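You operate a simulated robot arm through the tools that you are given. There is no shell and no other tool. Be economical: measure what you need, move in short steps, check, and stop when the job is done.

Carry out the task below with a simulated two-armed robot. There is one attempt and no reset: what you move stays moved.

## Task
Pick up the oil bottle with one hand, pass it to the other hand and put it on the middle shelf of the drying rack. Take the blue tub on the top of the glazing bench and put it away on the shelf under the end of the long bench. Fetch the teal jar and set it on the top of the side table. Do these in any order. Set down upright: oil bottle, blue tub, teal jar.

Only the result counts: the job must be done as asked and must still hold three seconds after the hand-in. Knocking over, shifting, dropping, spilling or breaking anything else fails it.

## Robot
Two 7-joint arms with three-finger grippers on one trunk, on a base that drives. Base frame: it is fixed to the floor where the robot stands at the start and does not move with it; the origin is under the middle of the robot, x ahead of it, y to its left, z up. Units: mm, rad, N and s.
The left shoulder is at the start at [70, 146, 1061], the right one opposite. With the tool pointing down near the work surface each hand reaches from about 280 to 680 mm from the robot's upright axis, wherever it stands, measured 20 degrees to its own side. Places, roughly: middle shelf of the drying rack (42x24 cm) [-1820, 4380, 880]; shelf under the end of the long bench [-3200, 3200, 400]; top of the side table [-1600, 2100, 900]. Payload 2.2 kg a hand.
The TCP of each hand is the grasp point between the finger pads, 28 mm short of the fingertips. In the tool frame z runs along the fingers and y along their closing line. Largest opening 102 mm; the body of the gripper starts 71 mm behind the TCP.
Orientation is that of the tool frame in the base frame, as a unit quaternion [x, y, z, w]. With the fingers straight down and closing along the base's y, the tool's x points along the base's -x, its y along +y and its z along -z.

## Interface
- The arms move only by the tool move_arm. It takes "left_plan", "right_plan" or both (then of equal length, played together; a hand with none holds still); each is text: rows parted by semicolons, each of 7 numbers parted by spaces: the shift along the base's x, y, z in mm, then the turn, a rotation vector about the base's x, y, z in rad, then the opening in per cent of the stroke, from 0 (shut) to 100 (fully open). In form: x y z wx wy wz fingers; .... A call has 1 to 8 rows; each row shifts and turns the commanded pose from where the row before left it. A row lasts 0.2 s, in which the tool goes at most 50 mm and 0.15 rad; a call with a longer step from one row to the next is refused whole, and so is a gripper value outside its range. Where a pose cannot be reached the arm comes as near as it can. A force on the tool above 40 N (or 10 N above the force at the start of the call, whichever is more), or a blocked arm, ends the call early, and 0.2 s more pass. The fingers move at their own pace and stop on an object; they squeeze with about 36 N. The grip force told is the motor's: it shows also when the fingers shut on nothing. Time passes only in rows, and 0.2 s behind the last, so rows that do not move let the fingers close. It gives the time, the measured TCP pose, the force on the tool (base axes), the opening and the grip force at its end, in the units of the frame above (readings bear some noise), with the torque about the TCP (base axes, N m) and any sound that the robot's microphone picked up.
- Cameras (640 x 400 px; columns grow to the right, rows downward): "scene" is now at [141.2, 3.8, 1303.6]; the picture's right is [0.04, -1.00, 0.00], its down [-0.42, -0.02, -0.91] and it looks along [0.90, 0.04, -0.43] (base axes); focal length 270 px, centre (320, 200). "left" rides on the left gripper at [72, 38, -86] in its tool frame; the picture's right is [-0.47, 0.88, 0.00], its down [-0.60, -0.32, -0.73] and it looks along [-0.65, -0.34, 0.68] (tool axes); focal length 256 px, centre (320, 200). "right" rides on the right gripper at [69, 44, -86] in its tool frame; the picture's right is [-0.53, 0.85, 0.00], its down [-0.58, -0.36, -0.73] and it looks along [-0.62, -0.39, 0.68] (tool axes); focal length 256 px, centre (320, 200). There is no depth. A picture from a camera that has moved, and an enlarged one, comes with that camera's place and axes in the base frame and with its lens.
- grab_frame(camera): a new picture of that camera. No time passes.
- slide_trunk(by): slides the trunk up (or, below 0, down) by that many mm; the arms and the scene camera ride with it, the base frame stays. It gives what a move gives, with no picture.
- drive_base(legs): drives the robot by 1 to 6 legs, each [ahead, left, turn to the left] in mm, mm and rad, along the robot's own axes; the way and the turn of a leg run together, so that a leg with both is an arc; at most 1500 mm and 3.142 rad a leg. The arms and the cameras ride along, it lands a little off, and it stops where it bumps. It gives what a move gives.
- aim_head(pan, tilt): turns the head with the scene camera to pan (to the left, within 1.501 rad either way) and tilt (down, from -0.506 to 1.204), counted from straight ahead of the robot. It gives what a move gives.
- close_up(camera, box): a new picture of the part [left, top, right, bottom] of that camera's present view, enlarged. No time passes.
- close_job(): hands the job in; it is judged then, once.

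Go step by step. Nothing tells you exact positions but the pictures and the camera data: compare them with the known pose of the tool, close in by small moves and look again before you grip or let go. The budget is 165 turns and 118 pictures, counting those below and the enlarged ones. Unless the task says otherwise, let go and move clear before handing in, and close with one line.

The tools are called as a command line: name --argument value ..., lists and objects as JSON in quotes. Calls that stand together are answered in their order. move_arm: Moves the arms, as the interface text tells. Its arguments: {"type":"object","properties":{"left_plan":{"type":"string"},"right_plan":{"type":"string"}},"required":[]} The other tools are called the same way: slide_trunk (by) slides the trunk up or down; drive_base (legs) drives the base; aim_head (pan, tilt) turns the head that bears the scene camera; grab_frame (camera) takes a picture; close_up (camera, box) takes an enlarged picture of a part of a camera's view; close_job () hands the job in.

At the start:

```text
clock: 0.0
left_tool_pos: [448.1, 307.2, 1198.0]
left_tcp_rot: [-0.001, 1.0, 0.0, 0.0]
left_ft_force: [0.3, 0.7, -0.1]
left_ft_torque: [0.0, -0.01, 0.03]
left_grip_width: 102.1
left_gripper_force: 0.0
right_tool_pos: [502.1, -154.5, 1168.3]
right_tcp_rot: [0.0, 1.0, 0.0, 0.0]
right_ft_force: [0.1, -0.1, 0.1]
right_ft_torque: [-0.01, 0.02, 0.03]
right_grip_width: 102.0
right_gripper_force: 0.1
trunk travel left (down, up): [-598.0, 342.0]
robot x, y, heading: [2.8, -3.1, 0.002]
head pan, tilt: [0.04, 0.44]
```

scene: 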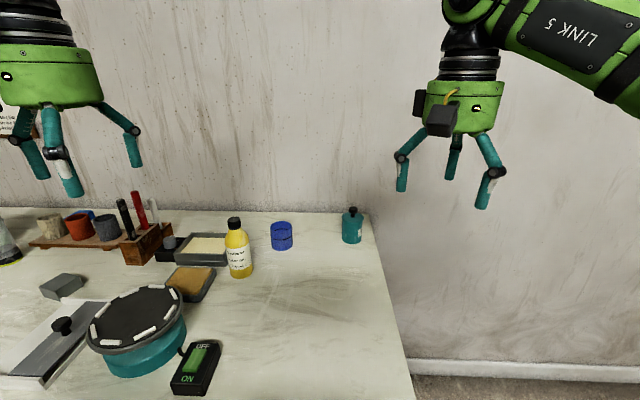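
right: 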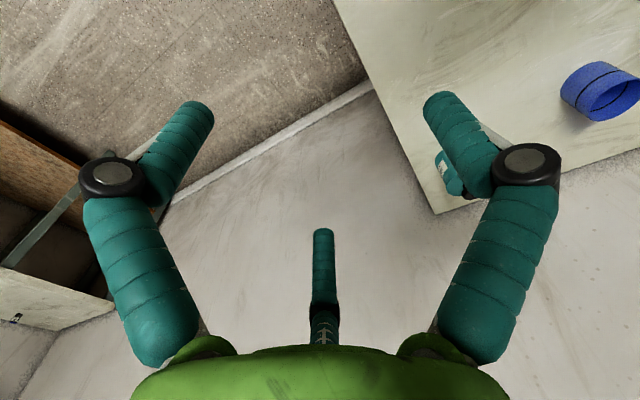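
left: 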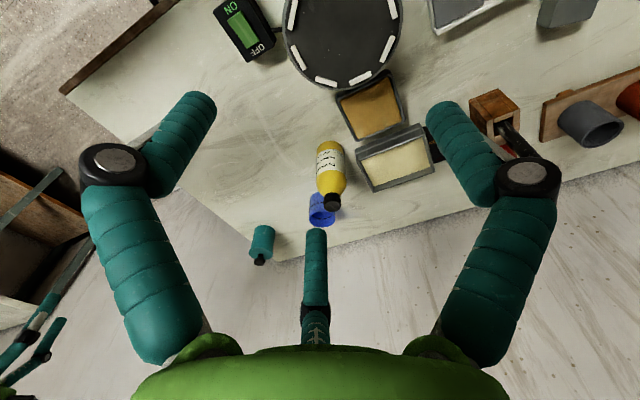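

The bench ahead (top at z≈850) holds the yellow bottle near [657, 219], a blue tub and a teal container with a black knob. I'll look around the room before choosing the route.

close_up --camera "scene" --box '[200, 180, 400, 305]'

aim_head --pan 1.5 --tilt 0.3

grab_frame --camera "scene"

```text
3.20 times, centred on (300, 242) of scene
camera zoom: at [141.2, 3.8, 1303.6], right [0.04, -1.0, 0.0], down [-0.42, -0.02, -0.91], along [0.9, 0.04, -0.43], focal length 863 px, centre (384, 64)
```

zoom: 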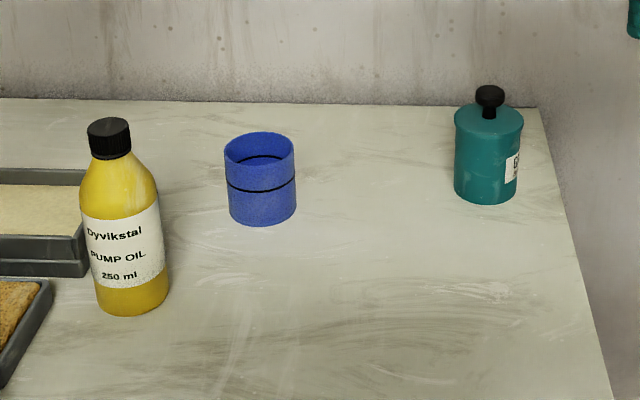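

```text
clock: 1.6
left_tool_pos: [448.7, 306.0, 1198.4]
left_tcp_rot: [-0.001, 1.0, 0.0, 0.001]
left_ft_force: [-0.2, 0.5, 0.1]
left_ft_torque: [0.0, 0.01, 0.01]
left_grip_width: 102.0
left_gripper_force: 0.1
right_tool_pos: [502.4, -154.5, 1167.1]
right_tcp_rot: [0.0, 1.0, -0.001, 0.0]
right_ft_force: [0.4, -0.2, 0.6]
right_ft_torque: [0.02, 0.01, -0.01]
right_grip_width: 102.0
right_gripper_force: 0.0
trunk travel left (down, up): [-598.0, 342.0]
robot x, y, heading: [1.2, 3.1, 0.0]
head pan, tilt: [1.499, 0.3]
```

```text
113 pictures are left
camera scene: at [56.0, 93.2, 1316.5], right [1.0, -0.07, 0.0], down [-0.02, -0.29, -0.96], along [0.07, 0.95, -0.3], focal length 270 px, centre (320, 200)
```

scene: 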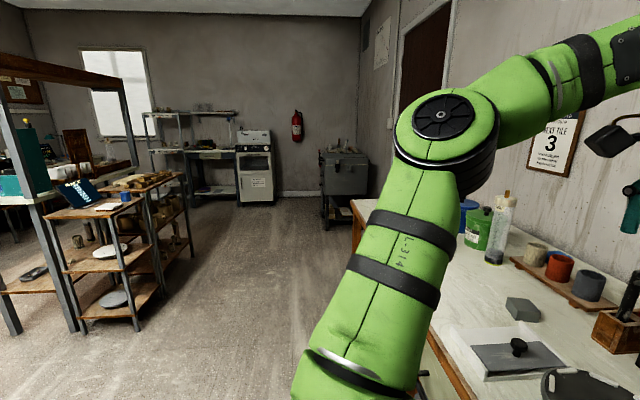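

This view shows racks and tables to the robot's left. I'll zoom in to identify the furniture and any lookalike objects.

close_up --camera "scene" --box '[0, 80, 200, 205]'

close_up --camera "scene" --box '[140, 90, 380, 240]'

close_up --camera "scene" --box '[0, 150, 220, 340]'

aim_head --pan -1.5 --tilt 0.3

grab_frame --camera "scene"

```text
3.20 times, centred on (100, 142) of scene
camera zoom: at [56.0, 93.2, 1316.5], right [1.0, -0.07, 0.0], down [-0.02, -0.29, -0.96], along [0.07, 0.95, -0.3], focal length 863 px, centre (1024, 384)
```

zoom: 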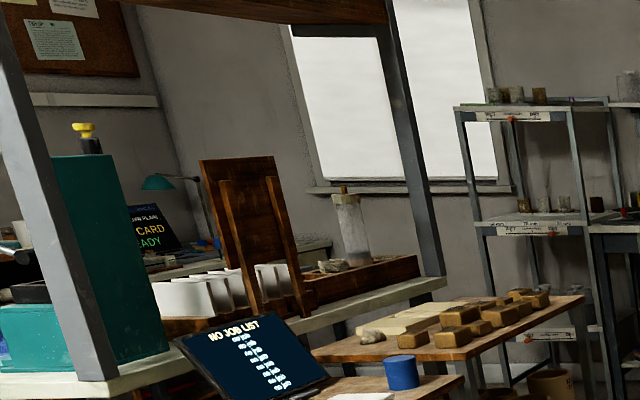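

```text
2.67 times, centred on (260, 165) of scene
camera zoom: at [56.0, 93.2, 1316.5], right [1.0, -0.07, 0.0], down [-0.02, -0.29, -0.96], along [0.07, 0.95, -0.3], focal length 719 px, centre (480, 293)
```

zoom: 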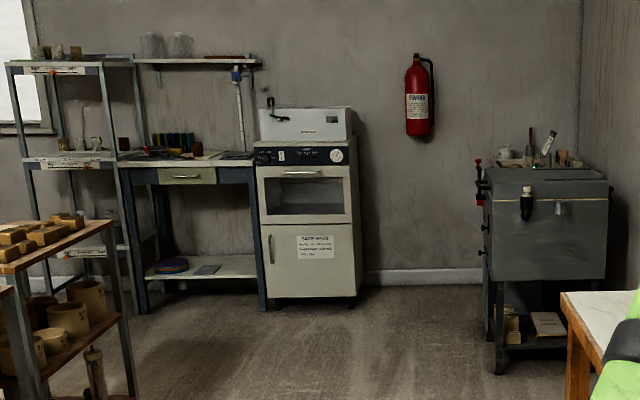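

```text
2.11 times, centred on (110, 245) of scene
camera zoom: at [56.0, 93.2, 1316.5], right [1.0, -0.07, 0.0], down [-0.02, -0.29, -0.96], along [0.07, 0.95, -0.3], focal length 568 px, centre (762, 105)
```

zoom: 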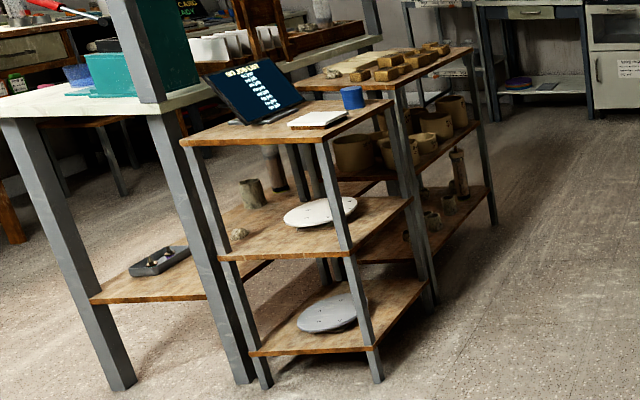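

```text
clock: 4.2
left_tool_pos: [448.3, 306.4, 1199.0]
left_tcp_rot: [-0.001, 1.0, 0.0, 0.0]
left_ft_force: [-0.2, -1.1, 0.5]
left_ft_torque: [-0.01, 0.03, 0.0]
left_grip_width: 101.8
left_gripper_force: 0.1
right_tool_pos: [501.5, -155.7, 1167.1]
right_tcp_rot: [-0.001, 1.0, 0.001, 0.001]
right_ft_force: [0.6, 0.7, -0.6]
right_ft_torque: [-0.02, 0.0, 0.0]
right_grip_width: 102.0
right_gripper_force: 0.0
trunk travel left (down, up): [-598.0, 342.0]
robot x, y, heading: [1.6, 0.5, 0.003]
head pan, tilt: [-1.499, 0.3]
```

```text
109 pictures are left
camera scene: at [55.9, -93.0, 1316.5], right [-1.0, -0.07, 0.0], down [-0.02, 0.29, -0.96], along [0.07, -0.95, -0.3], focal length 270 px, centre (320, 200)
```

scene: 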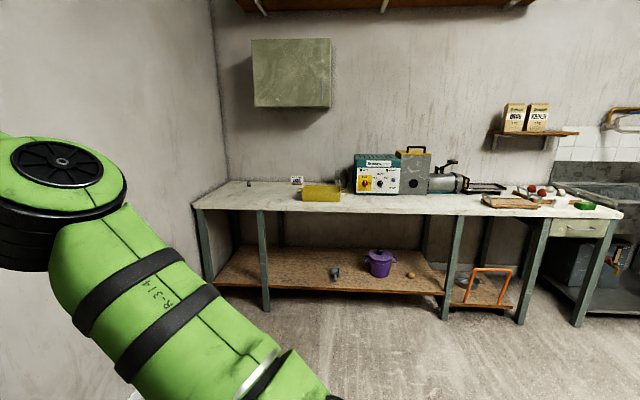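

The drying rack matches the tall shelf unit by the window. Several blue tubs are about, so I'll read the wall sign to learn which bench is the glazing bench.

aim_head --pan 0.75 --tilt 0.25

grab_frame --camera "scene"

```text
clock: 6.3
left_tool_pos: [448.3, 305.8, 1199.0]
left_tcp_rot: [-0.001, 1.0, 0.0, 0.0]
left_ft_force: [-0.2, -0.2, -0.2]
left_ft_torque: [-0.01, -0.02, 0.03]
left_grip_width: 102.0
left_gripper_force: 0.0
right_tool_pos: [501.2, -155.7, 1166.5]
right_tcp_rot: [0.0, 1.0, 0.0, 0.0]
right_ft_force: [0.3, -0.6, -1.1]
right_ft_torque: [0.05, 0.0, 0.01]
right_grip_width: 102.1
right_gripper_force: 0.0
trunk travel left (down, up): [-598.0, 342.0]
robot x, y, heading: [-2.0, -1.9, -0.001]
head pan, tilt: [0.75, 0.25]
```

```text
108 pictures are left
camera scene: at [117.5, 63.7, 1321.3], right [0.68, -0.73, 0.0], down [-0.18, -0.17, -0.97], along [0.71, 0.66, -0.25], focal length 270 px, centre (320, 200)
```

scene: 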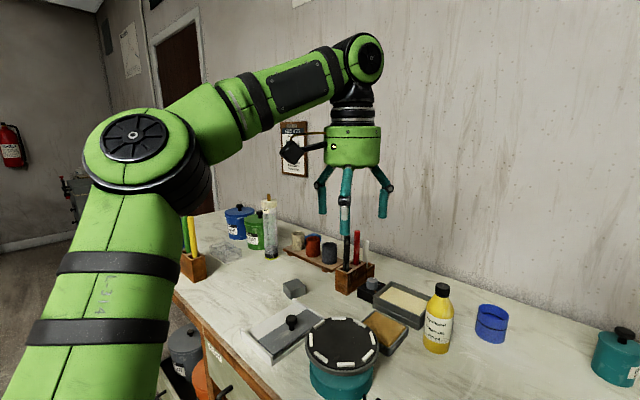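

This is the glazing bench (banding wheel, glaze pots), with bottle, tub and jar all on it. I'll look down to see how much room the base has ahead of the bench edge.

aim_head --pan 0 --tilt 1.1

grab_frame --camera "scene"

```text
clock: 7.4
left_tool_pos: [448.0, 306.0, 1200.2]
left_tcp_rot: [-0.002, 1.0, 0.0, 0.0]
left_ft_force: [-0.1, 0.5, 0.2]
left_ft_torque: [0.01, -0.04, -0.01]
left_grip_width: 101.8
left_gripper_force: 0.0
right_tool_pos: [501.5, -155.2, 1166.7]
right_tcp_rot: [0.0, 1.0, 0.0, 0.0]
right_ft_force: [0.3, 0.0, 0.7]
right_ft_torque: [0.0, -0.01, 0.01]
right_grip_width: 102.0
right_gripper_force: 0.1
trunk travel left (down, up): [-598.0, 342.0]
robot x, y, heading: [0.0, 2.1, -0.002]
head pan, tilt: [0.0, 1.1]
```

```text
107 pictures are left
camera scene: at [112.4, 0.2, 1250.5], right [0.0, -1.0, 0.0], down [-0.89, 0.0, -0.45], along [0.45, 0.0, -0.89], focal length 270 px, centre (320, 200)
```

scene: 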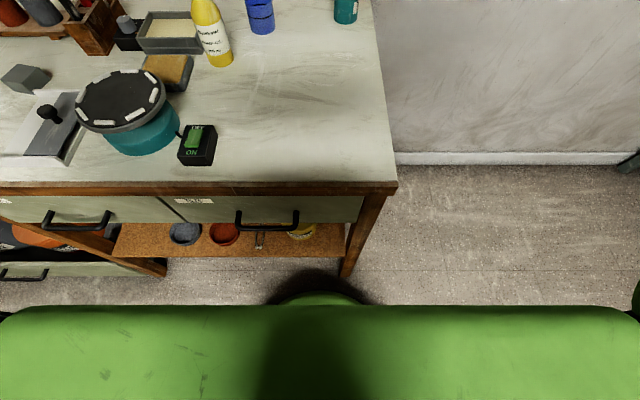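

The bench front edge is at x≈343 and the base front at about x≈260–290, so I'll creep ahead 40 mm. Then I'll bring the open left hand above the bottle cap, estimated at [658, 224], top ≈1000.

drive_base --legs '[[40, 0, 0]]'

aim_head --pan 0.0 --tilt 0.7

grab_frame --camera "scene"

grab_frame --camera "left"

```text
clock: 8.3
left_tool_pos: [483.1, 306.8, 1200.7]
left_tcp_rot: [-0.001, 1.0, 0.001, 0.003]
left_ft_force: [-0.6, 0.4, -0.3]
left_ft_torque: [0.03, -0.05, -0.02]
left_grip_width: 102.1
left_gripper_force: 0.0
right_tool_pos: [537.0, -156.1, 1169.6]
right_tcp_rot: [0.001, 1.0, 0.0, 0.002]
right_ft_force: [-0.6, -0.3, 0.3]
right_ft_torque: [-0.01, -0.05, 0.0]
right_grip_width: 101.9
right_gripper_force: 0.1
trunk travel left (down, up): [-598.0, 342.0]
robot x, y, heading: [41.2, 2.7, 0.003]
head pan, tilt: [0.0, 1.1]
```

```text
clock: 9.2
left_tool_pos: [487.3, 306.7, 1199.8]
left_tcp_rot: [-0.001, 1.0, 0.0, 0.001]
left_ft_force: [-1.0, -0.1, -0.3]
left_ft_torque: [0.0, -0.01, 0.01]
left_grip_width: 102.1
left_gripper_force: 0.1
right_tool_pos: [541.5, -153.7, 1167.2]
right_tcp_rot: [0.0, 1.0, 0.0, 0.001]
right_ft_force: [0.9, -0.2, 0.9]
right_ft_torque: [0.0, 0.02, 0.01]
right_grip_width: 102.0
right_gripper_force: 0.0
trunk travel left (down, up): [-598.0, 342.0]
robot x, y, heading: [42.6, 0.5, 0.0]
head pan, tilt: [0.0, 0.7]
```

```text
106 pictures are left
camera scene: at [174.0, 0.2, 1280.3], right [0.0, -1.0, 0.0], down [-0.64, 0.0, -0.76], along [0.76, 0.0, -0.64], focal length 270 px, centre (320, 200)
```

scene: 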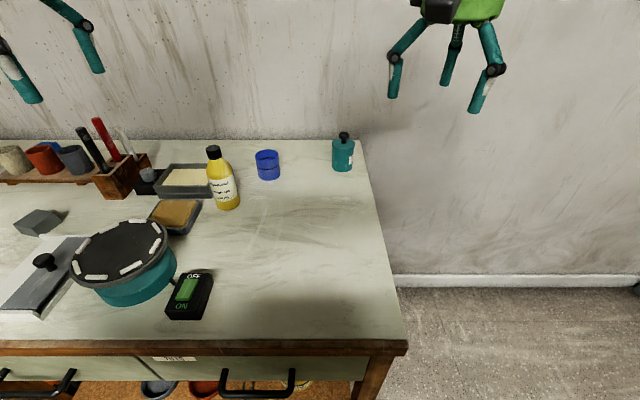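

```text
105 pictures are left
camera left: at [414.4, 343.1, 1284.8], right [0.46, 0.89, 0.0], down [0.6, -0.32, 0.73], along [0.65, -0.34, -0.68], focal length 256 px, centre (320, 200)
```

left: 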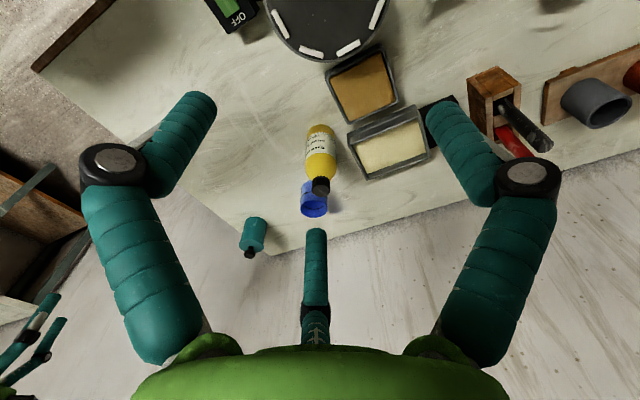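

Two views put the cap top at about [659, 220, 1005]. I'm moving the left hand above it.

move_arm --left_plan "34.4 -17.4 -20 0 0 0 100;34.4 -17.4 -20 0 0 0 100;34.4 -17.4 -20 0 0 0 100;34.4 -17.4 -20 0 0 0 100;34.4 -17.4 -20 0 0 0 100;0 0 0 0 0 0 100"

grab_frame --camera "left"

grab_frame --camera "scene"

```text
clock: 10.6
left_tool_pos: [582.7, 253.0, 1084.3]
left_tcp_rot: [-0.001, 1.0, -0.001, 0.002]
left_ft_force: [0.4, -0.3, 0.2]
left_ft_torque: [-0.01, 0.01, 0.06]
left_grip_width: 102.1
left_gripper_force: 0.1
left hand out of reach, approached as far as the arm can: row 2, 3, 4, 5
right_tool_pos: [541.8, -154.5, 1167.2]
right_tcp_rot: [-0.001, 1.0, 0.0, 0.001]
right_ft_force: [-0.3, -0.2, 0.7]
right_ft_torque: [0.03, -0.01, 0.01]
right_grip_width: 102.2
right_gripper_force: 0.1
trunk travel left (down, up): [-598.0, 342.0]
robot x, y, heading: [39.8, 0.2, 0.001]
head pan, tilt: [0.0, 0.7]
```

```text
104 pictures are left
camera left: at [509.8, 290.4, 1168.9], right [0.46, 0.89, 0.0], down [0.6, -0.32, 0.73], along [0.65, -0.34, -0.68], focal length 256 px, centre (320, 200)
```

left: 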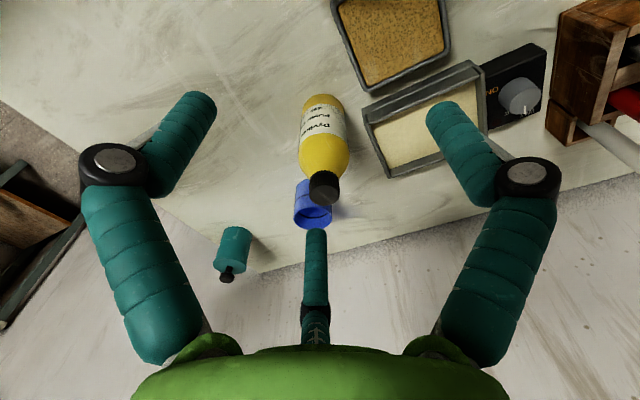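

```text
103 pictures are left
camera scene: at [173.7, 0.0, 1280.4], right [0.0, -1.0, 0.0], down [-0.64, 0.0, -0.77], along [0.77, 0.0, -0.64], focal length 270 px, centre (320, 200)
```

scene: 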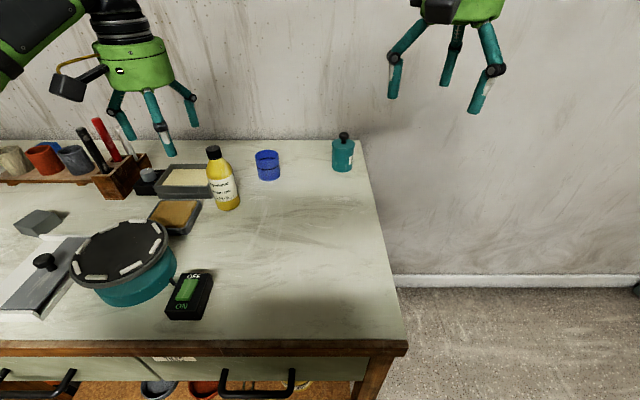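

The arm ran out of reach because the shoulder sits low relative to the wrist. I'll raise the trunk 200 mm and see where the hand lands.

slide_trunk --by 200

move_arm --left_plan "0 0 -45 0 0 0 100;0 0 -45 0 0 0 100;0 0 -45 0 0 0 100;0 0 -45 0 0 0 100;0 0 0 0 0 0 100"

```text
clock: 12.8
left_tool_pos: [583.4, 254.7, 1284.0]
left_tcp_rot: [0.0, 1.0, 0.0, 0.001]
left_ft_force: [0.4, 0.2, -0.4]
left_ft_torque: [0.01, -0.02, 0.03]
left_grip_width: 102.0
left_gripper_force: 0.0
right_tool_pos: [541.6, -155.2, 1366.6]
right_tcp_rot: [-0.001, 1.0, 0.0, 0.001]
right_ft_force: [-0.5, 0.3, 0.9]
right_ft_torque: [-0.01, -0.01, -0.02]
right_grip_width: 102.0
right_gripper_force: 0.2
trunk travel left (down, up): [-798.0, 142.0]
robot x, y, heading: [43.8, -3.3, 0.004]
head pan, tilt: [0.0, 0.7]
```

```text
clock: 14.0
left_tool_pos: [584.0, 253.9, 1103.0]
left_tcp_rot: [-0.001, 1.0, -0.001, 0.002]
left_ft_force: [-0.3, -0.6, -0.2]
left_ft_torque: [0.02, 0.0, 0.03]
left_grip_width: 102.0
left_gripper_force: 0.0
right_tool_pos: [541.3, -155.3, 1368.1]
right_tcp_rot: [-0.001, 1.0, -0.001, 0.001]
right_ft_force: [-0.5, -0.5, -0.2]
right_ft_torque: [0.02, 0.02, -0.01]
right_grip_width: 102.2
right_gripper_force: 0.0
trunk travel left (down, up): [-798.0, 142.0]
robot x, y, heading: [36.3, -3.1, 0.0]
head pan, tilt: [0.0, 0.7]
```

The hand moved down exactly as commanded. Now I'll move over the cap.

move_arm --left_plan "38 -17 0 0 0 0 100;37 -17 0 0 0 0 100;0 0 0 0 0 0 100"

grab_frame --camera "left"

grab_frame --camera "scene"

```text
clock: 14.8
left_tool_pos: [612.4, 241.4, 1106.9]
left_tcp_rot: [-0.001, 1.0, -0.001, 0.003]
left_ft_force: [0.1, 1.3, 0.6]
left_ft_torque: [0.03, -0.05, 0.03]
left_grip_width: 102.1
left_gripper_force: 0.0
left hand out of reach, approached as far as the arm can: row 1, 2
right_tool_pos: [540.8, -154.9, 1367.3]
right_tcp_rot: [-0.001, 1.0, 0.0, 0.001]
right_ft_force: [-0.2, 0.3, 0.7]
right_ft_torque: [0.0, -0.02, 0.0]
right_grip_width: 101.7
right_gripper_force: 0.0
trunk travel left (down, up): [-798.0, 142.0]
robot x, y, heading: [42.9, -1.3, -0.002]
head pan, tilt: [0.0, 0.7]
```

```text
102 pictures are left
camera left: at [538.5, 279.2, 1192.5], right [0.46, 0.89, 0.0], down [0.6, -0.32, 0.74], along [0.65, -0.34, -0.68], focal length 256 px, centre (320, 200)
```

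left: 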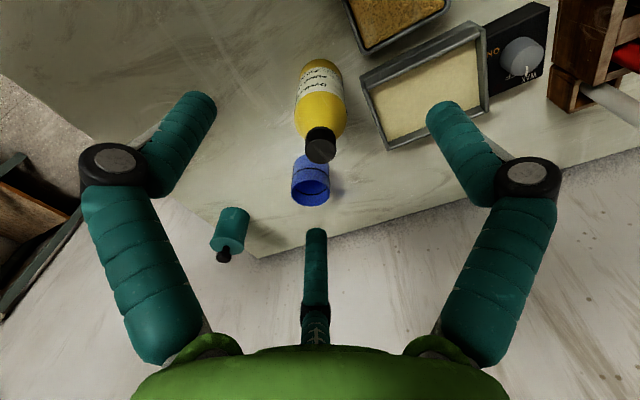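

```text
101 pictures are left
camera scene: at [172.7, 0.5, 1480.5], right [0.0, -1.0, 0.0], down [-0.64, 0.0, -0.77], along [0.77, 0.0, -0.64], focal length 270 px, centre (320, 200)
```

scene: 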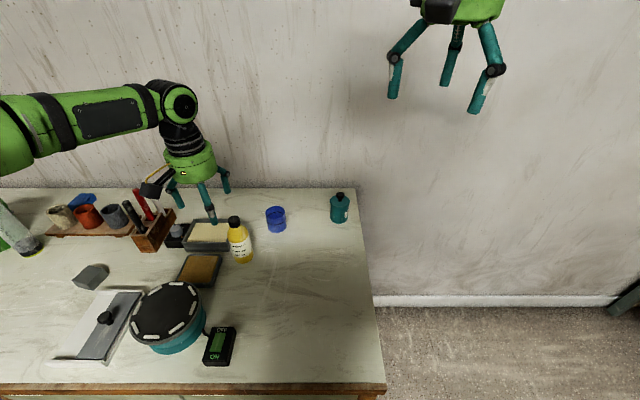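

Reach with a vertical tool stops about 40 mm short, so I'll pitch the left tool forward about 34°, which brings the wrist back. Then I'll go above the cap.

move_arm --left_plan "-5 0 0 0 -0.15 0 100;0 0 0 0 -0.15 0 100;0 0 0 0 -0.15 0 100;0 0 0 0 -0.15 0 100;10 -10 -10 0 0 0 100;0 0 0 0 0 0 100"

grab_frame --camera "left"

```text
clock: 16.2
left_tool_pos: [617.7, 231.1, 1095.8]
left_tcp_rot: [-0.001, 0.955, 0.0, 0.297]
left_ft_force: [-0.7, -0.2, -0.7]
left_ft_torque: [-0.01, -0.01, -0.02]
left_grip_width: 102.1
left_gripper_force: 0.0
right_tool_pos: [542.0, -154.6, 1367.0]
right_tcp_rot: [0.0, 1.0, 0.0, 0.0]
right_ft_force: [0.4, -0.1, -0.4]
right_ft_torque: [-0.03, 0.0, -0.02]
right_grip_width: 101.8
right_gripper_force: 0.1
trunk travel left (down, up): [-798.0, 142.0]
robot x, y, heading: [36.5, 2.9, -0.005]
head pan, tilt: [0.0, 0.7]
```

```text
100 pictures are left
camera left: at [507.9, 267.9, 1124.4], right [0.38, 0.89, 0.26], down [0.08, -0.32, 0.95], along [0.92, -0.34, -0.19], focal length 256 px, centre (320, 200)
```

left: 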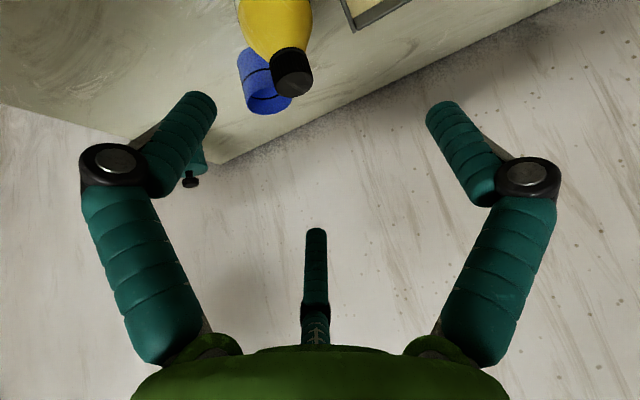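

The cap confirms at about [660, 217, 1005]. I'll come down along the approach and check before gripping.

move_arm --left_plan "18 -6 -10 0 0 0 100;20 -7 -15 0 0 0 100;3 0 -25 0 0 0 100;0 0 0 0 0 0 100"

grab_frame --camera "left"

close_up --camera "scene" --box '[140, 170, 300, 270]'

```text
clock: 17.2
left_tool_pos: [659.3, 217.4, 1045.1]
left_tcp_rot: [0.0, 0.955, -0.001, 0.297]
left_ft_force: [0.6, 0.1, 0.0]
left_ft_torque: [-0.01, 0.01, -0.01]
left_grip_width: 102.1
left_gripper_force: 0.0
right_tool_pos: [540.7, -153.5, 1368.2]
right_tcp_rot: [-0.001, 1.0, 0.0, 0.001]
right_ft_force: [0.2, 0.6, 0.4]
right_ft_torque: [0.03, -0.01, 0.01]
right_grip_width: 102.0
right_gripper_force: 0.0
trunk travel left (down, up): [-798.0, 142.0]
robot x, y, heading: [38.0, -1.4, 0.002]
head pan, tilt: [0.0, 0.7]
```

```text
99 pictures are left
camera left: at [549.4, 253.7, 1074.6], right [0.38, 0.89, 0.26], down [0.08, -0.32, 0.95], along [0.92, -0.34, -0.19], focal length 256 px, centre (320, 200)
```

left: 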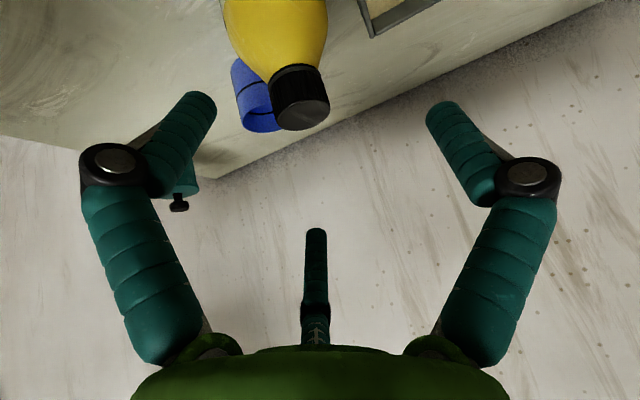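

```text
4.00 times, centred on (220, 220) of scene
camera zoom: at [173.4, 0.1, 1480.5], right [0.0, -1.0, 0.0], down [-0.64, 0.0, -0.77], along [0.77, 0.0, -0.64], focal length 1079 px, centre (720, 120)
```

zoom: 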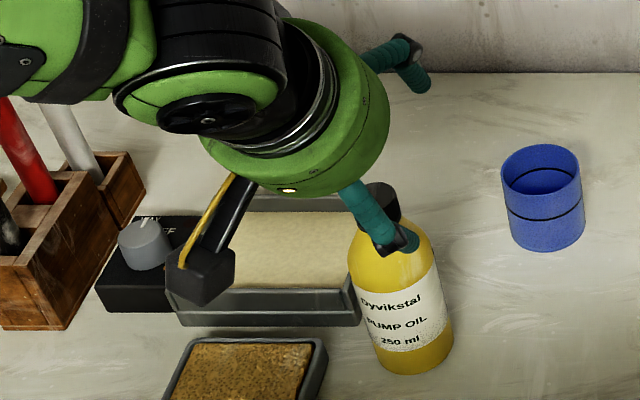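

The cap is at [661, 216]. I'll lower gradually to z≈995 and watch the force.

move_arm --left_plan "1 0 -17 0 0 0 100;0 0 -17 0 0 0 100;0 0 -16 0 0 0 100;0 0 0 0 0 0 100"

grab_frame --camera "left"

close_up --camera "scene" --box '[140, 170, 300, 270]'

```text
clock: 18.2
left_tool_pos: [652.8, 222.1, 1002.4]
left_tcp_rot: [-0.001, 0.955, -0.001, 0.298]
left_ft_force: [-0.1, 0.1, 0.7]
left_ft_torque: [-0.03, 0.0, 0.01]
left_grip_width: 102.4
left_gripper_force: 0.1
left hand out of reach, approached as far as the arm can: row 3
right_tool_pos: [541.7, -155.5, 1367.3]
right_tcp_rot: [0.0, 1.0, 0.0, 0.0]
right_ft_force: [0.3, 0.3, -0.7]
right_ft_torque: [0.03, 0.0, -0.01]
right_grip_width: 102.1
right_gripper_force: 0.0
trunk travel left (down, up): [-798.0, 142.0]
robot x, y, heading: [38.4, 2.3, 0.002]
head pan, tilt: [0.0, 0.7]
```

```text
97 pictures are left
camera left: at [543.8, 258.7, 1029.7], right [0.38, 0.89, 0.26], down [0.08, -0.31, 0.95], along [0.92, -0.34, -0.19], focal length 256 px, centre (320, 200)
```

left: 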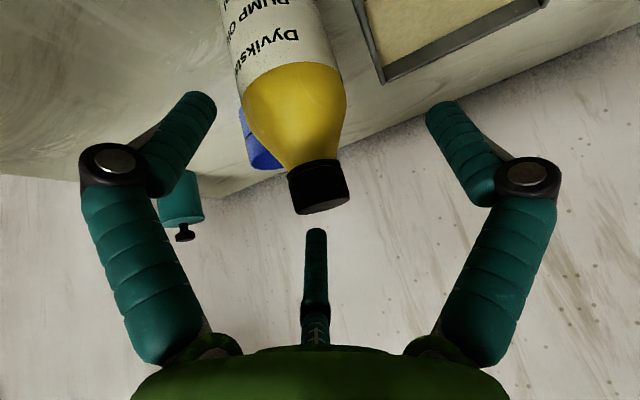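

```text
4.00 times, centred on (220, 220) of scene
camera zoom: at [173.9, 0.2, 1480.4], right [0.0, -1.0, 0.0], down [-0.64, 0.0, -0.76], along [0.76, 0.0, -0.64], focal length 1079 px, centre (720, 120)
```

zoom: 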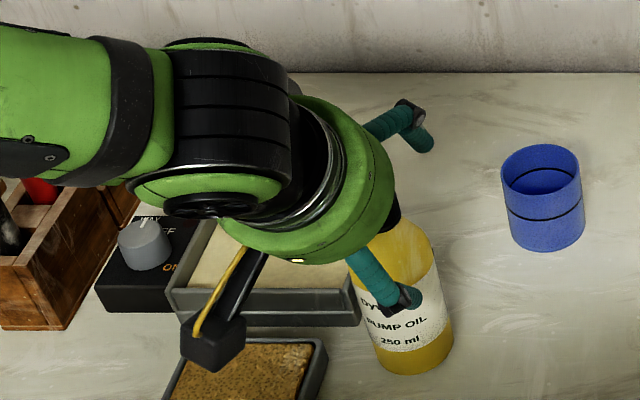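

Reach stopped at z=1002 because the trunk is now a bit high. I'll lift the hand 48 mm, correct sideways, and lower the trunk 57 mm, so the hand descends vertically onto the cap.

move_arm --left_plan "4 -3 24 0 0 0 100;4 -2 24 0 0 0 100;0 0 0 0 0 0 100"

slide_trunk --by -57

grab_frame --camera "left"

```text
clock: 19.0
left_tool_pos: [660.7, 216.3, 1049.3]
left_tcp_rot: [0.0, 0.955, -0.001, 0.297]
left_ft_force: [-0.5, 0.3, -0.9]
left_ft_torque: [0.01, -0.02, 0.02]
left_grip_width: 102.0
left_gripper_force: 0.1
right_tool_pos: [542.0, -154.6, 1368.0]
right_tcp_rot: [0.0, 1.0, -0.001, 0.0]
right_ft_force: [-0.2, 1.0, 1.0]
right_ft_torque: [0.0, 0.03, 0.02]
right_grip_width: 102.4
right_gripper_force: 0.0
trunk travel left (down, up): [-798.0, 142.0]
robot x, y, heading: [38.7, -0.7, -0.0]
head pan, tilt: [0.0, 0.7]
```

```text
clock: 19.9
left_tool_pos: [660.2, 217.3, 993.5]
left_tcp_rot: [-0.001, 0.955, -0.001, 0.297]
left_ft_force: [0.4, 0.1, 0.7]
left_ft_torque: [0.03, 0.02, -0.01]
left_grip_width: 102.1
left_gripper_force: 0.1
right_tool_pos: [541.1, -155.7, 1311.1]
right_tcp_rot: [-0.001, 1.0, 0.0, 0.001]
right_ft_force: [-0.8, 0.3, -0.1]
right_ft_torque: [0.0, 0.0, -0.02]
right_grip_width: 101.8
right_gripper_force: 0.1
trunk travel left (down, up): [-741.0, 199.0]
robot x, y, heading: [42.4, 0.4, 0.003]
head pan, tilt: [0.0, 0.7]
```

```text
95 pictures are left
camera left: at [551.0, 253.4, 1021.8], right [0.38, 0.89, 0.26], down [0.08, -0.32, 0.95], along [0.92, -0.34, -0.19], focal length 256 px, centre (320, 200)
```

left: 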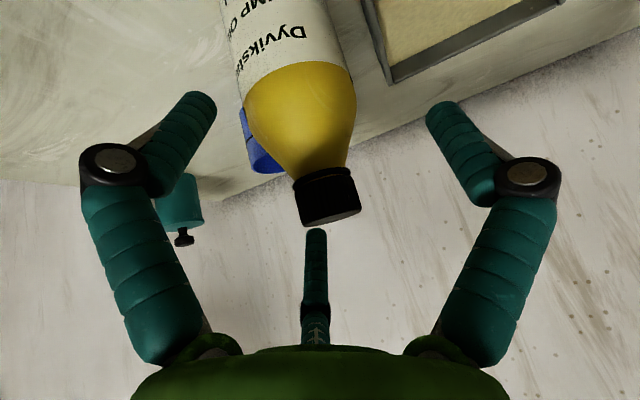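

The cap sits at the grasp point, so I'll close the fingers.

move_arm --left_plan "0 0 0 0 0 0 0;0 0 0 0 0 0 0;0 0 0 0 0 0 0;0 0 0 0 0 0 0"

grab_frame --camera "left"

```text
clock: 20.9
left_tool_pos: [660.4, 214.1, 995.6]
left_tcp_rot: [0.0, 0.954, -0.001, 0.3]
left_ft_force: [3.4, -1.9, 13.7]
left_ft_torque: [-0.05, -0.9, -0.13]
left_grip_width: 53.5
left_gripper_force: 35.9
right_tool_pos: [539.6, -156.6, 1310.9]
right_tcp_rot: [0.001, 1.0, 0.001, 0.002]
right_ft_force: [-0.5, 0.2, -0.3]
right_ft_torque: [-0.04, 0.01, -0.01]
right_grip_width: 102.2
right_gripper_force: 0.0
trunk travel left (down, up): [-741.0, 199.0]
robot x, y, heading: [42.1, -1.2, -0.001]
head pan, tilt: [0.0, 0.7]
```

```text
94 pictures are left
camera left: at [551.2, 252.2, 1024.0], right [0.38, 0.89, 0.27], down [0.08, -0.32, 0.95], along [0.92, -0.34, -0.19], focal length 256 px, centre (320, 200)
```

left: 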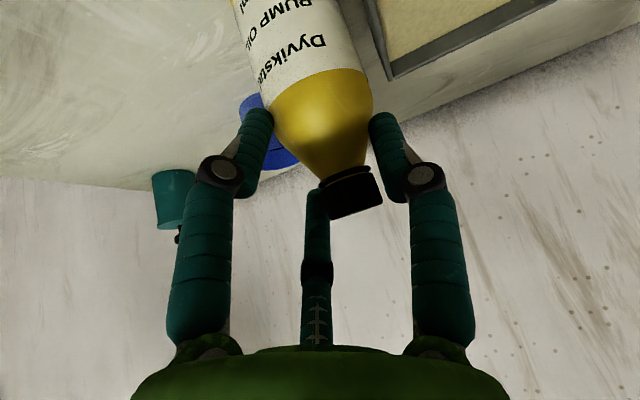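

The fingertips landed on the bottle's sloping shoulder (53 mm opening, upward push). I'll open, rise about 15 mm so the pads bear on the cap only, and re-grip.

move_arm --left_plan "0 0 0 0 0 0 100;0 0 0 0 0 0 100;0 2 0 0 0 0 100;-2 2 15 0 0 0 100;0 0 0 0 0 0 100"

grab_frame --camera "left"

close_up --camera "scene" --box '[160, 130, 320, 230]'

```text
clock: 22.1
left_tool_pos: [657.9, 221.3, 1006.7]
left_tcp_rot: [0.0, 0.955, -0.001, 0.297]
left_ft_force: [-0.7, -0.3, -0.2]
left_ft_torque: [-0.01, 0.0, 0.01]
left_grip_width: 102.1
left_gripper_force: 0.0
right_tool_pos: [540.9, -155.6, 1310.6]
right_tcp_rot: [0.0, 1.0, 0.0, 0.001]
right_ft_force: [0.6, -0.1, -0.6]
right_ft_torque: [0.03, -0.01, -0.01]
right_grip_width: 102.1
right_gripper_force: 0.0
trunk travel left (down, up): [-741.0, 199.0]
robot x, y, heading: [42.5, 3.0, 0.002]
head pan, tilt: [0.0, 0.7]
```

```text
93 pictures are left
camera left: at [549.6, 256.9, 1035.8], right [0.38, 0.89, 0.26], down [0.08, -0.32, 0.95], along [0.92, -0.34, -0.19], focal length 256 px, centre (320, 200)
```

left: 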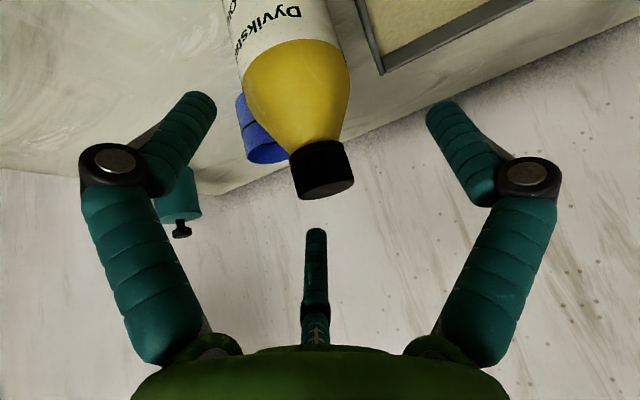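

```text
4.00 times, centred on (240, 180) of scene
camera zoom: at [173.8, 0.0, 1423.4], right [0.0, -1.0, 0.0], down [-0.64, 0.0, -0.77], along [0.77, 0.0, -0.64], focal length 1079 px, centre (640, 280)
```

zoom: 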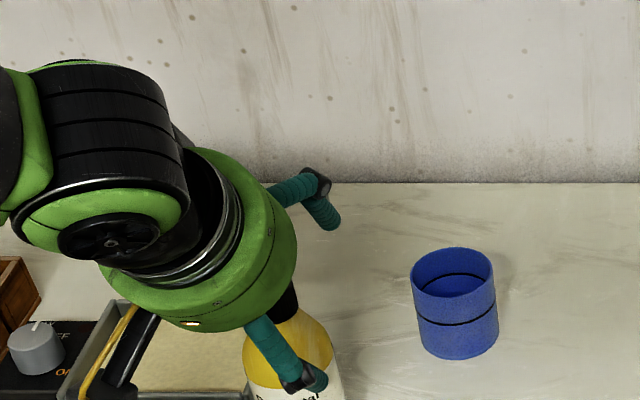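

Now the grasp point is at the cap's upper part. Closing.

move_arm --left_plan "0 -3 0 0 0 0 50;0 0 0 0 0 0 0;0 0 0 0 0 0 0;0 0 0 0 0 0 0"

grab_frame --camera "left"

```text
clock: 23.1
left_tool_pos: [658.5, 218.6, 1009.4]
left_tcp_rot: [-0.001, 0.954, 0.0, 0.3]
left_ft_force: [-2.8, 3.6, 11.6]
left_ft_torque: [0.46, 0.01, 0.13]
left_grip_width: 36.0
left_gripper_force: 36.6
right_tool_pos: [539.2, -154.1, 1310.8]
right_tcp_rot: [-0.001, 1.0, 0.0, 0.001]
right_ft_force: [-0.4, 0.5, -0.7]
right_ft_torque: [0.04, 0.0, -0.01]
right_grip_width: 102.3
right_gripper_force: 0.0
trunk travel left (down, up): [-741.0, 199.0]
robot x, y, heading: [41.4, 0.2, 0.002]
head pan, tilt: [0.0, 0.7]
```

```text
91 pictures are left
camera left: at [548.2, 254.8, 1037.8], right [0.38, 0.89, 0.27], down [0.08, -0.32, 0.95], along [0.92, -0.34, -0.19], focal length 256 px, centre (320, 200)
```

left: 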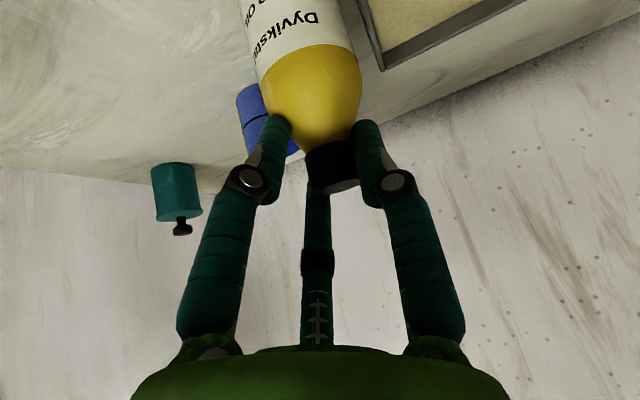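

The grip is 36 mm, about the cap width. I'll lift 25 mm and see whether it holds.

move_arm --left_plan "0 0 8 0 0 0 0;0 0 8 0 0 0 0;0 0 10 0 0 0 0;0 0 0 0 0 0 0"

grab_frame --camera "left"

close_up --camera "scene" --box '[160, 150, 320, 250]'

```text
clock: 24.1
left_tool_pos: [659.3, 216.9, 1031.8]
left_tcp_rot: [-0.001, 0.955, -0.001, 0.297]
left_ft_force: [-0.5, 0.7, -2.3]
left_ft_torque: [-0.02, 0.04, 0.02]
left_grip_width: 35.2
left_gripper_force: 36.0
right_tool_pos: [542.9, -154.8, 1309.3]
right_tcp_rot: [0.0, 1.0, 0.0, 0.0]
right_ft_force: [0.1, -0.2, -0.4]
right_ft_torque: [0.02, 0.03, -0.03]
right_grip_width: 102.2
right_gripper_force: 0.0
trunk travel left (down, up): [-741.0, 199.0]
robot x, y, heading: [38.9, 2.3, 0.002]
head pan, tilt: [0.0, 0.7]
```

```text
90 pictures are left
camera left: at [551.0, 253.9, 1061.4], right [0.38, 0.89, 0.26], down [0.08, -0.32, 0.95], along [0.92, -0.34, -0.2], focal length 256 px, centre (320, 200)
```

left: 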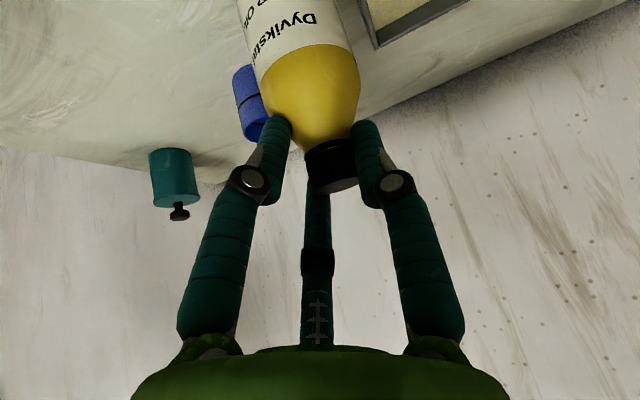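

```text
4.00 times, centred on (240, 200) of scene
camera zoom: at [175.1, 0.4, 1423.3], right [0.0, -1.0, 0.0], down [-0.64, 0.0, -0.76], along [0.76, 0.0, -0.64], focal length 1079 px, centre (640, 200)
```

zoom: 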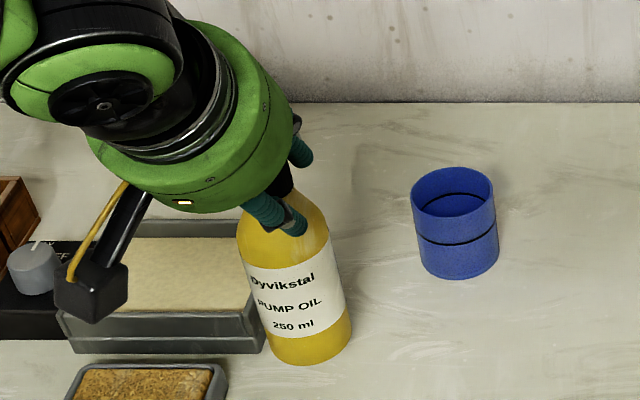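

The bottle is held (about 2.3 N). I'll raise it and bring it to a handover spot in front of the chest, yawing the left hand so it comes from the left.

move_arm --left_plan "0 0 40 0 0 0 0;-20 -15 30 0 0 0 0;-27 -27 23 0 0 -0.1 0;-27 -27 20 0 0 -0.1 0;-27 -27 20 0 0 -0.1 0;-27 -27 15 0 0 -0.1 0;-27 -27 10 0 0 -0.1 0;-24 -27 8 0 0 -0.1 0"

grab_frame --camera "scene"

```text
clock: 25.9
left_tool_pos: [478.0, 40.0, 1199.4]
left_tcp_rot: [0.283, 0.912, -0.088, 0.284]
left_ft_force: [-0.4, -0.5, -3.0]
left_ft_torque: [0.03, 0.01, 0.0]
left_grip_width: 34.9
left_gripper_force: 35.9
right_tool_pos: [542.4, -155.8, 1310.2]
right_tcp_rot: [0.0, 1.0, 0.001, 0.001]
right_ft_force: [-0.6, 0.2, -0.1]
right_ft_torque: [0.01, -0.01, 0.0]
right_grip_width: 102.0
right_gripper_force: 0.0
trunk travel left (down, up): [-741.0, 199.0]
robot x, y, heading: [42.9, -2.2, -0.004]
head pan, tilt: [0.0, 0.7]
```

```text
88 pictures are left
camera scene: at [173.6, -0.7, 1423.4], right [0.0, -1.0, 0.0], down [-0.64, 0.0, -0.77], along [0.77, 0.0, -0.64], focal length 270 px, centre (320, 200)
```

scene: 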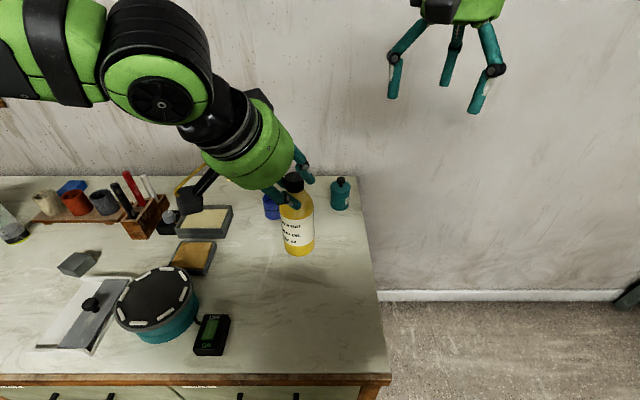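

The bottle hangs upright at about [478, 40] with its base near z=1041. I'll bring the right hand around, pitched forward and yawed left, to a point short of the bottle body.

move_arm --right_plan "-5 -3 -10 0 -0.15 0 100;-5 -3 -10 0 -0.15 0 100;-5 -3 -10 0 -0.15 0 100;-5 -3 -10 0 -0.15 0 100;-5 -3 -10 0 -0.15 0 100;-5 -3 -10 0 -0.15 0 100;-5 0 -10 0 0 0.143 100;-5 0 -10 0 0 0.143 100"

move_arm --right_plan "-10 5 -10 0 0 0.143 100;-10 5 -10 0 0 0.143 100;-10 5 -10 0 0 0.143 100;-10 5 -10 0 0 0.143 100;-10 5 -10 0 0 0.143 100;0 0 0 0 0 0 100"

grab_frame --camera "scene"

grab_frame --camera "right"

```text
clock: 27.7
left_tool_pos: [479.8, 40.1, 1199.1]
left_tcp_rot: [0.283, 0.912, -0.089, 0.284]
left_ft_force: [0.0, -0.3, -2.5]
left_ft_torque: [-0.01, 0.03, 0.03]
left_grip_width: 34.7
left_gripper_force: 36.1
right_tool_pos: [501.7, -173.9, 1230.0]
right_tcp_rot: [-0.13, 0.89, 0.063, 0.432]
right_ft_force: [-0.1, 0.3, 0.2]
right_ft_torque: [0.0, -0.03, 0.01]
right_grip_width: 102.0
right_gripper_force: 0.1
trunk travel left (down, up): [-741.0, 199.0]
robot x, y, heading: [37.9, -3.7, 0.002]
head pan, tilt: [0.0, 0.7]
```

```text
clock: 29.1
left_tool_pos: [480.3, 43.6, 1199.4]
left_tcp_rot: [0.282, 0.912, -0.089, 0.283]
left_ft_force: [-0.5, 0.4, -3.1]
left_ft_torque: [0.02, 0.05, 0.0]
left_grip_width: 35.0
left_gripper_force: 36.3
right_tool_pos: [453.4, -142.7, 1181.7]
right_tcp_rot: [-0.436, 0.79, 0.201, 0.381]
right_ft_force: [-0.3, 0.0, -0.4]
right_ft_torque: [-0.01, 0.02, 0.01]
right_grip_width: 102.0
right_gripper_force: 0.0
right hand out of reach, approached as far as the arm can: row 5
trunk travel left (down, up): [-741.0, 199.0]
robot x, y, heading: [39.1, -1.3, -0.002]
head pan, tilt: [0.0, 0.7]
```

```text
87 pictures are left
camera scene: at [174.6, 0.6, 1423.3], right [0.0, -1.0, 0.0], down [-0.64, 0.0, -0.76], along [0.76, 0.0, -0.64], focal length 270 px, centre (320, 200)
```

scene: 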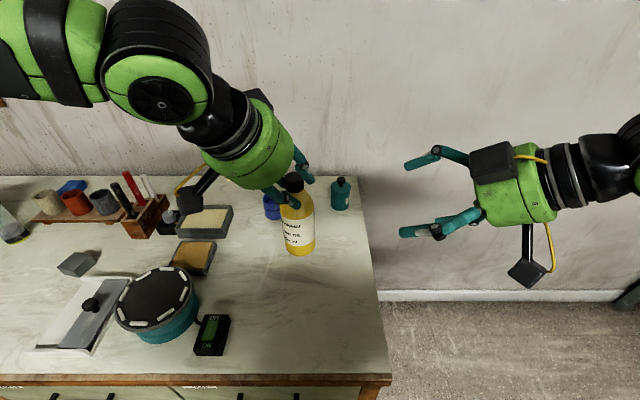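

```text
86 pictures are left
camera right: at [356.4, -211.4, 1181.7], right [-0.54, 0.74, 0.4], down [0.18, -0.36, 0.91], along [0.82, 0.56, 0.06], focal length 256 px, centre (320, 200)
```

right: 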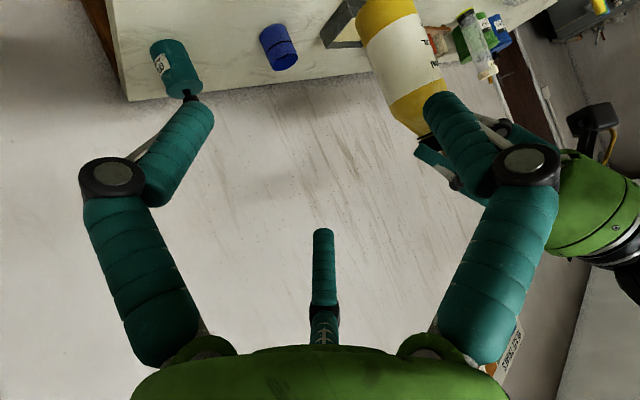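

The right hand is oriented well. I'll measure the bottle's base height with a close-up before closing in.

close_up --camera "scene" --box '[240, 160, 368, 260]'

```text
4.00 times, centred on (304, 210) of scene
camera zoom: at [174.6, 0.6, 1423.3], right [0.0, -1.0, 0.0], down [-0.64, 0.0, -0.76], along [0.76, 0.0, -0.64], focal length 1079 px, centre (384, 160)
```

zoom: 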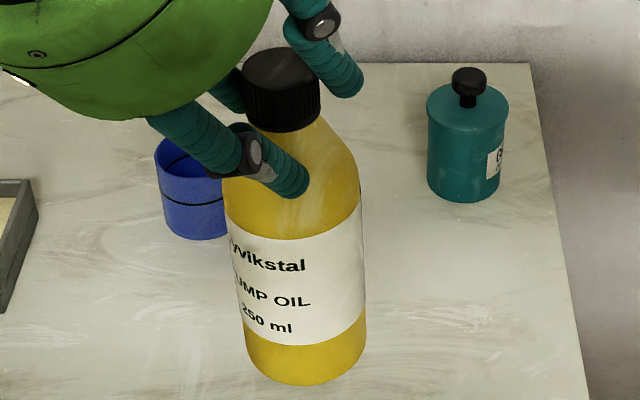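

The bottle base is near z≈1057 and the body is about 57 mm wide. I'll move the right hand to the pre-grasp on its approach line.

move_arm --right_plan "-7 36 -3 0 0 0 100;-7 36 -3 0 0 0 100;-7 37 -4 0 0 0 100;0 0 0 0 0 0 100"

grab_frame --camera "right"

grab_frame --camera "scene"

```text
clock: 30.1
left_tool_pos: [480.0, 40.9, 1199.8]
left_tcp_rot: [0.282, 0.912, -0.089, 0.283]
left_ft_force: [-0.4, 0.0, -2.0]
left_ft_torque: [0.03, 0.03, -0.02]
left_grip_width: 34.5
left_gripper_force: 36.1
right_tool_pos: [431.1, -35.7, 1173.1]
right_tcp_rot: [-0.433, 0.79, 0.209, 0.381]
right_ft_force: [-0.4, 0.8, -0.3]
right_ft_torque: [0.05, 0.0, 0.01]
right_grip_width: 102.2
right_gripper_force: 0.0
trunk travel left (down, up): [-741.0, 199.0]
robot x, y, heading: [37.9, 1.4, 0.005]
head pan, tilt: [0.0, 0.7]
```

```text
84 pictures are left
camera right: at [335.0, -104.4, 1170.8], right [-0.53, 0.73, 0.42], down [0.19, -0.38, 0.91], along [0.82, 0.56, 0.06], focal length 256 px, centre (320, 200)
```

right: 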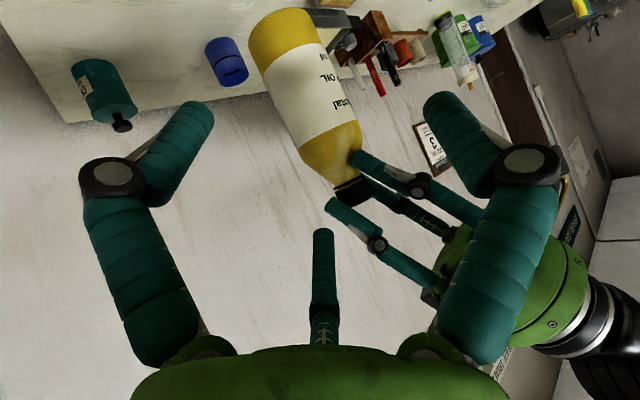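

```text
83 pictures are left
camera scene: at [174.3, -0.5, 1423.4], right [0.0, -1.0, 0.0], down [-0.64, 0.0, -0.76], along [0.76, 0.0, -0.64], focal length 270 px, centre (320, 200)
```

scene: 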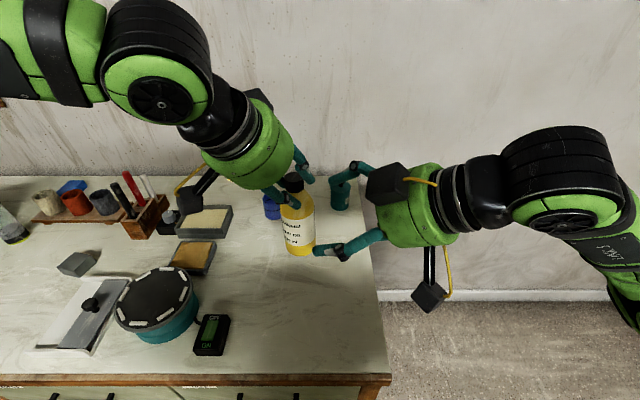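

The planned grasp point projects onto the middle of the label. I'll advance most of the way and check.

move_arm --right_plan "11 16 -16 0 0 0 100;11 17 -16 0 0 0 100;11 17 -16 0 0 0 100;0 0 0 0 0 0 100"

grab_frame --camera "right"

close_up --camera "scene" --box '[224, 160, 384, 260]'

```text
clock: 31.1
left_tool_pos: [477.7, 44.4, 1196.0]
left_tcp_rot: [0.281, 0.915, -0.084, 0.279]
left_ft_force: [-4.2, 20.3, -10.3]
left_ft_torque: [0.9, 0.41, 0.31]
left_grip_width: 30.1
left_gripper_force: 36.0
right_tool_pos: [466.6, 14.7, 1124.2]
right_tcp_rot: [-0.43, 0.791, 0.208, 0.382]
right_ft_force: [4.2, -21.3, 7.3]
right_ft_torque: [0.78, -0.1, -0.71]
right_grip_width: 100.8
right_gripper_force: 0.0
trunk travel left (down, up): [-741.0, 199.0]
robot x, y, heading: [41.6, 1.9, -0.0]
head pan, tilt: [0.0, 0.7]
```

```text
82 pictures are left
camera right: at [368.8, -53.3, 1122.8], right [-0.53, 0.74, 0.42], down [0.19, -0.38, 0.91], along [0.83, 0.56, 0.06], focal length 256 px, centre (320, 200)
```

right: 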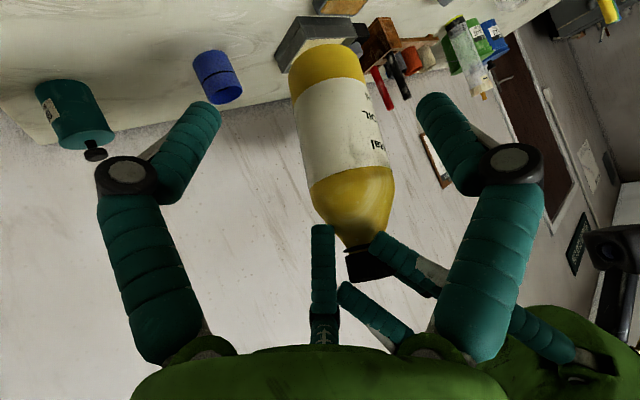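

```text
4.00 times, centred on (304, 210) of scene
camera zoom: at [173.8, -0.1, 1423.4], right [0.0, -1.0, 0.0], down [-0.64, 0.0, -0.76], along [0.76, 0.0, -0.64], focal length 1079 px, centre (384, 160)
```

zoom: 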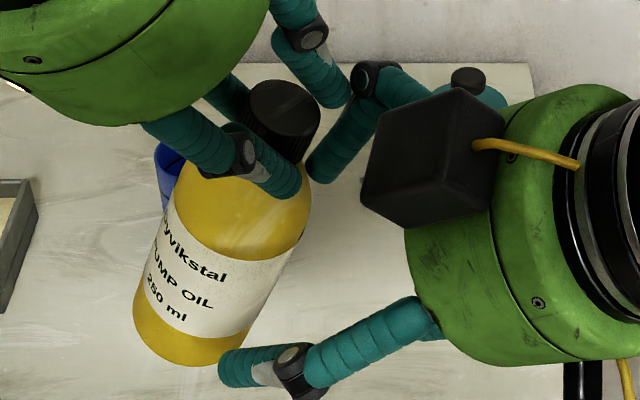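

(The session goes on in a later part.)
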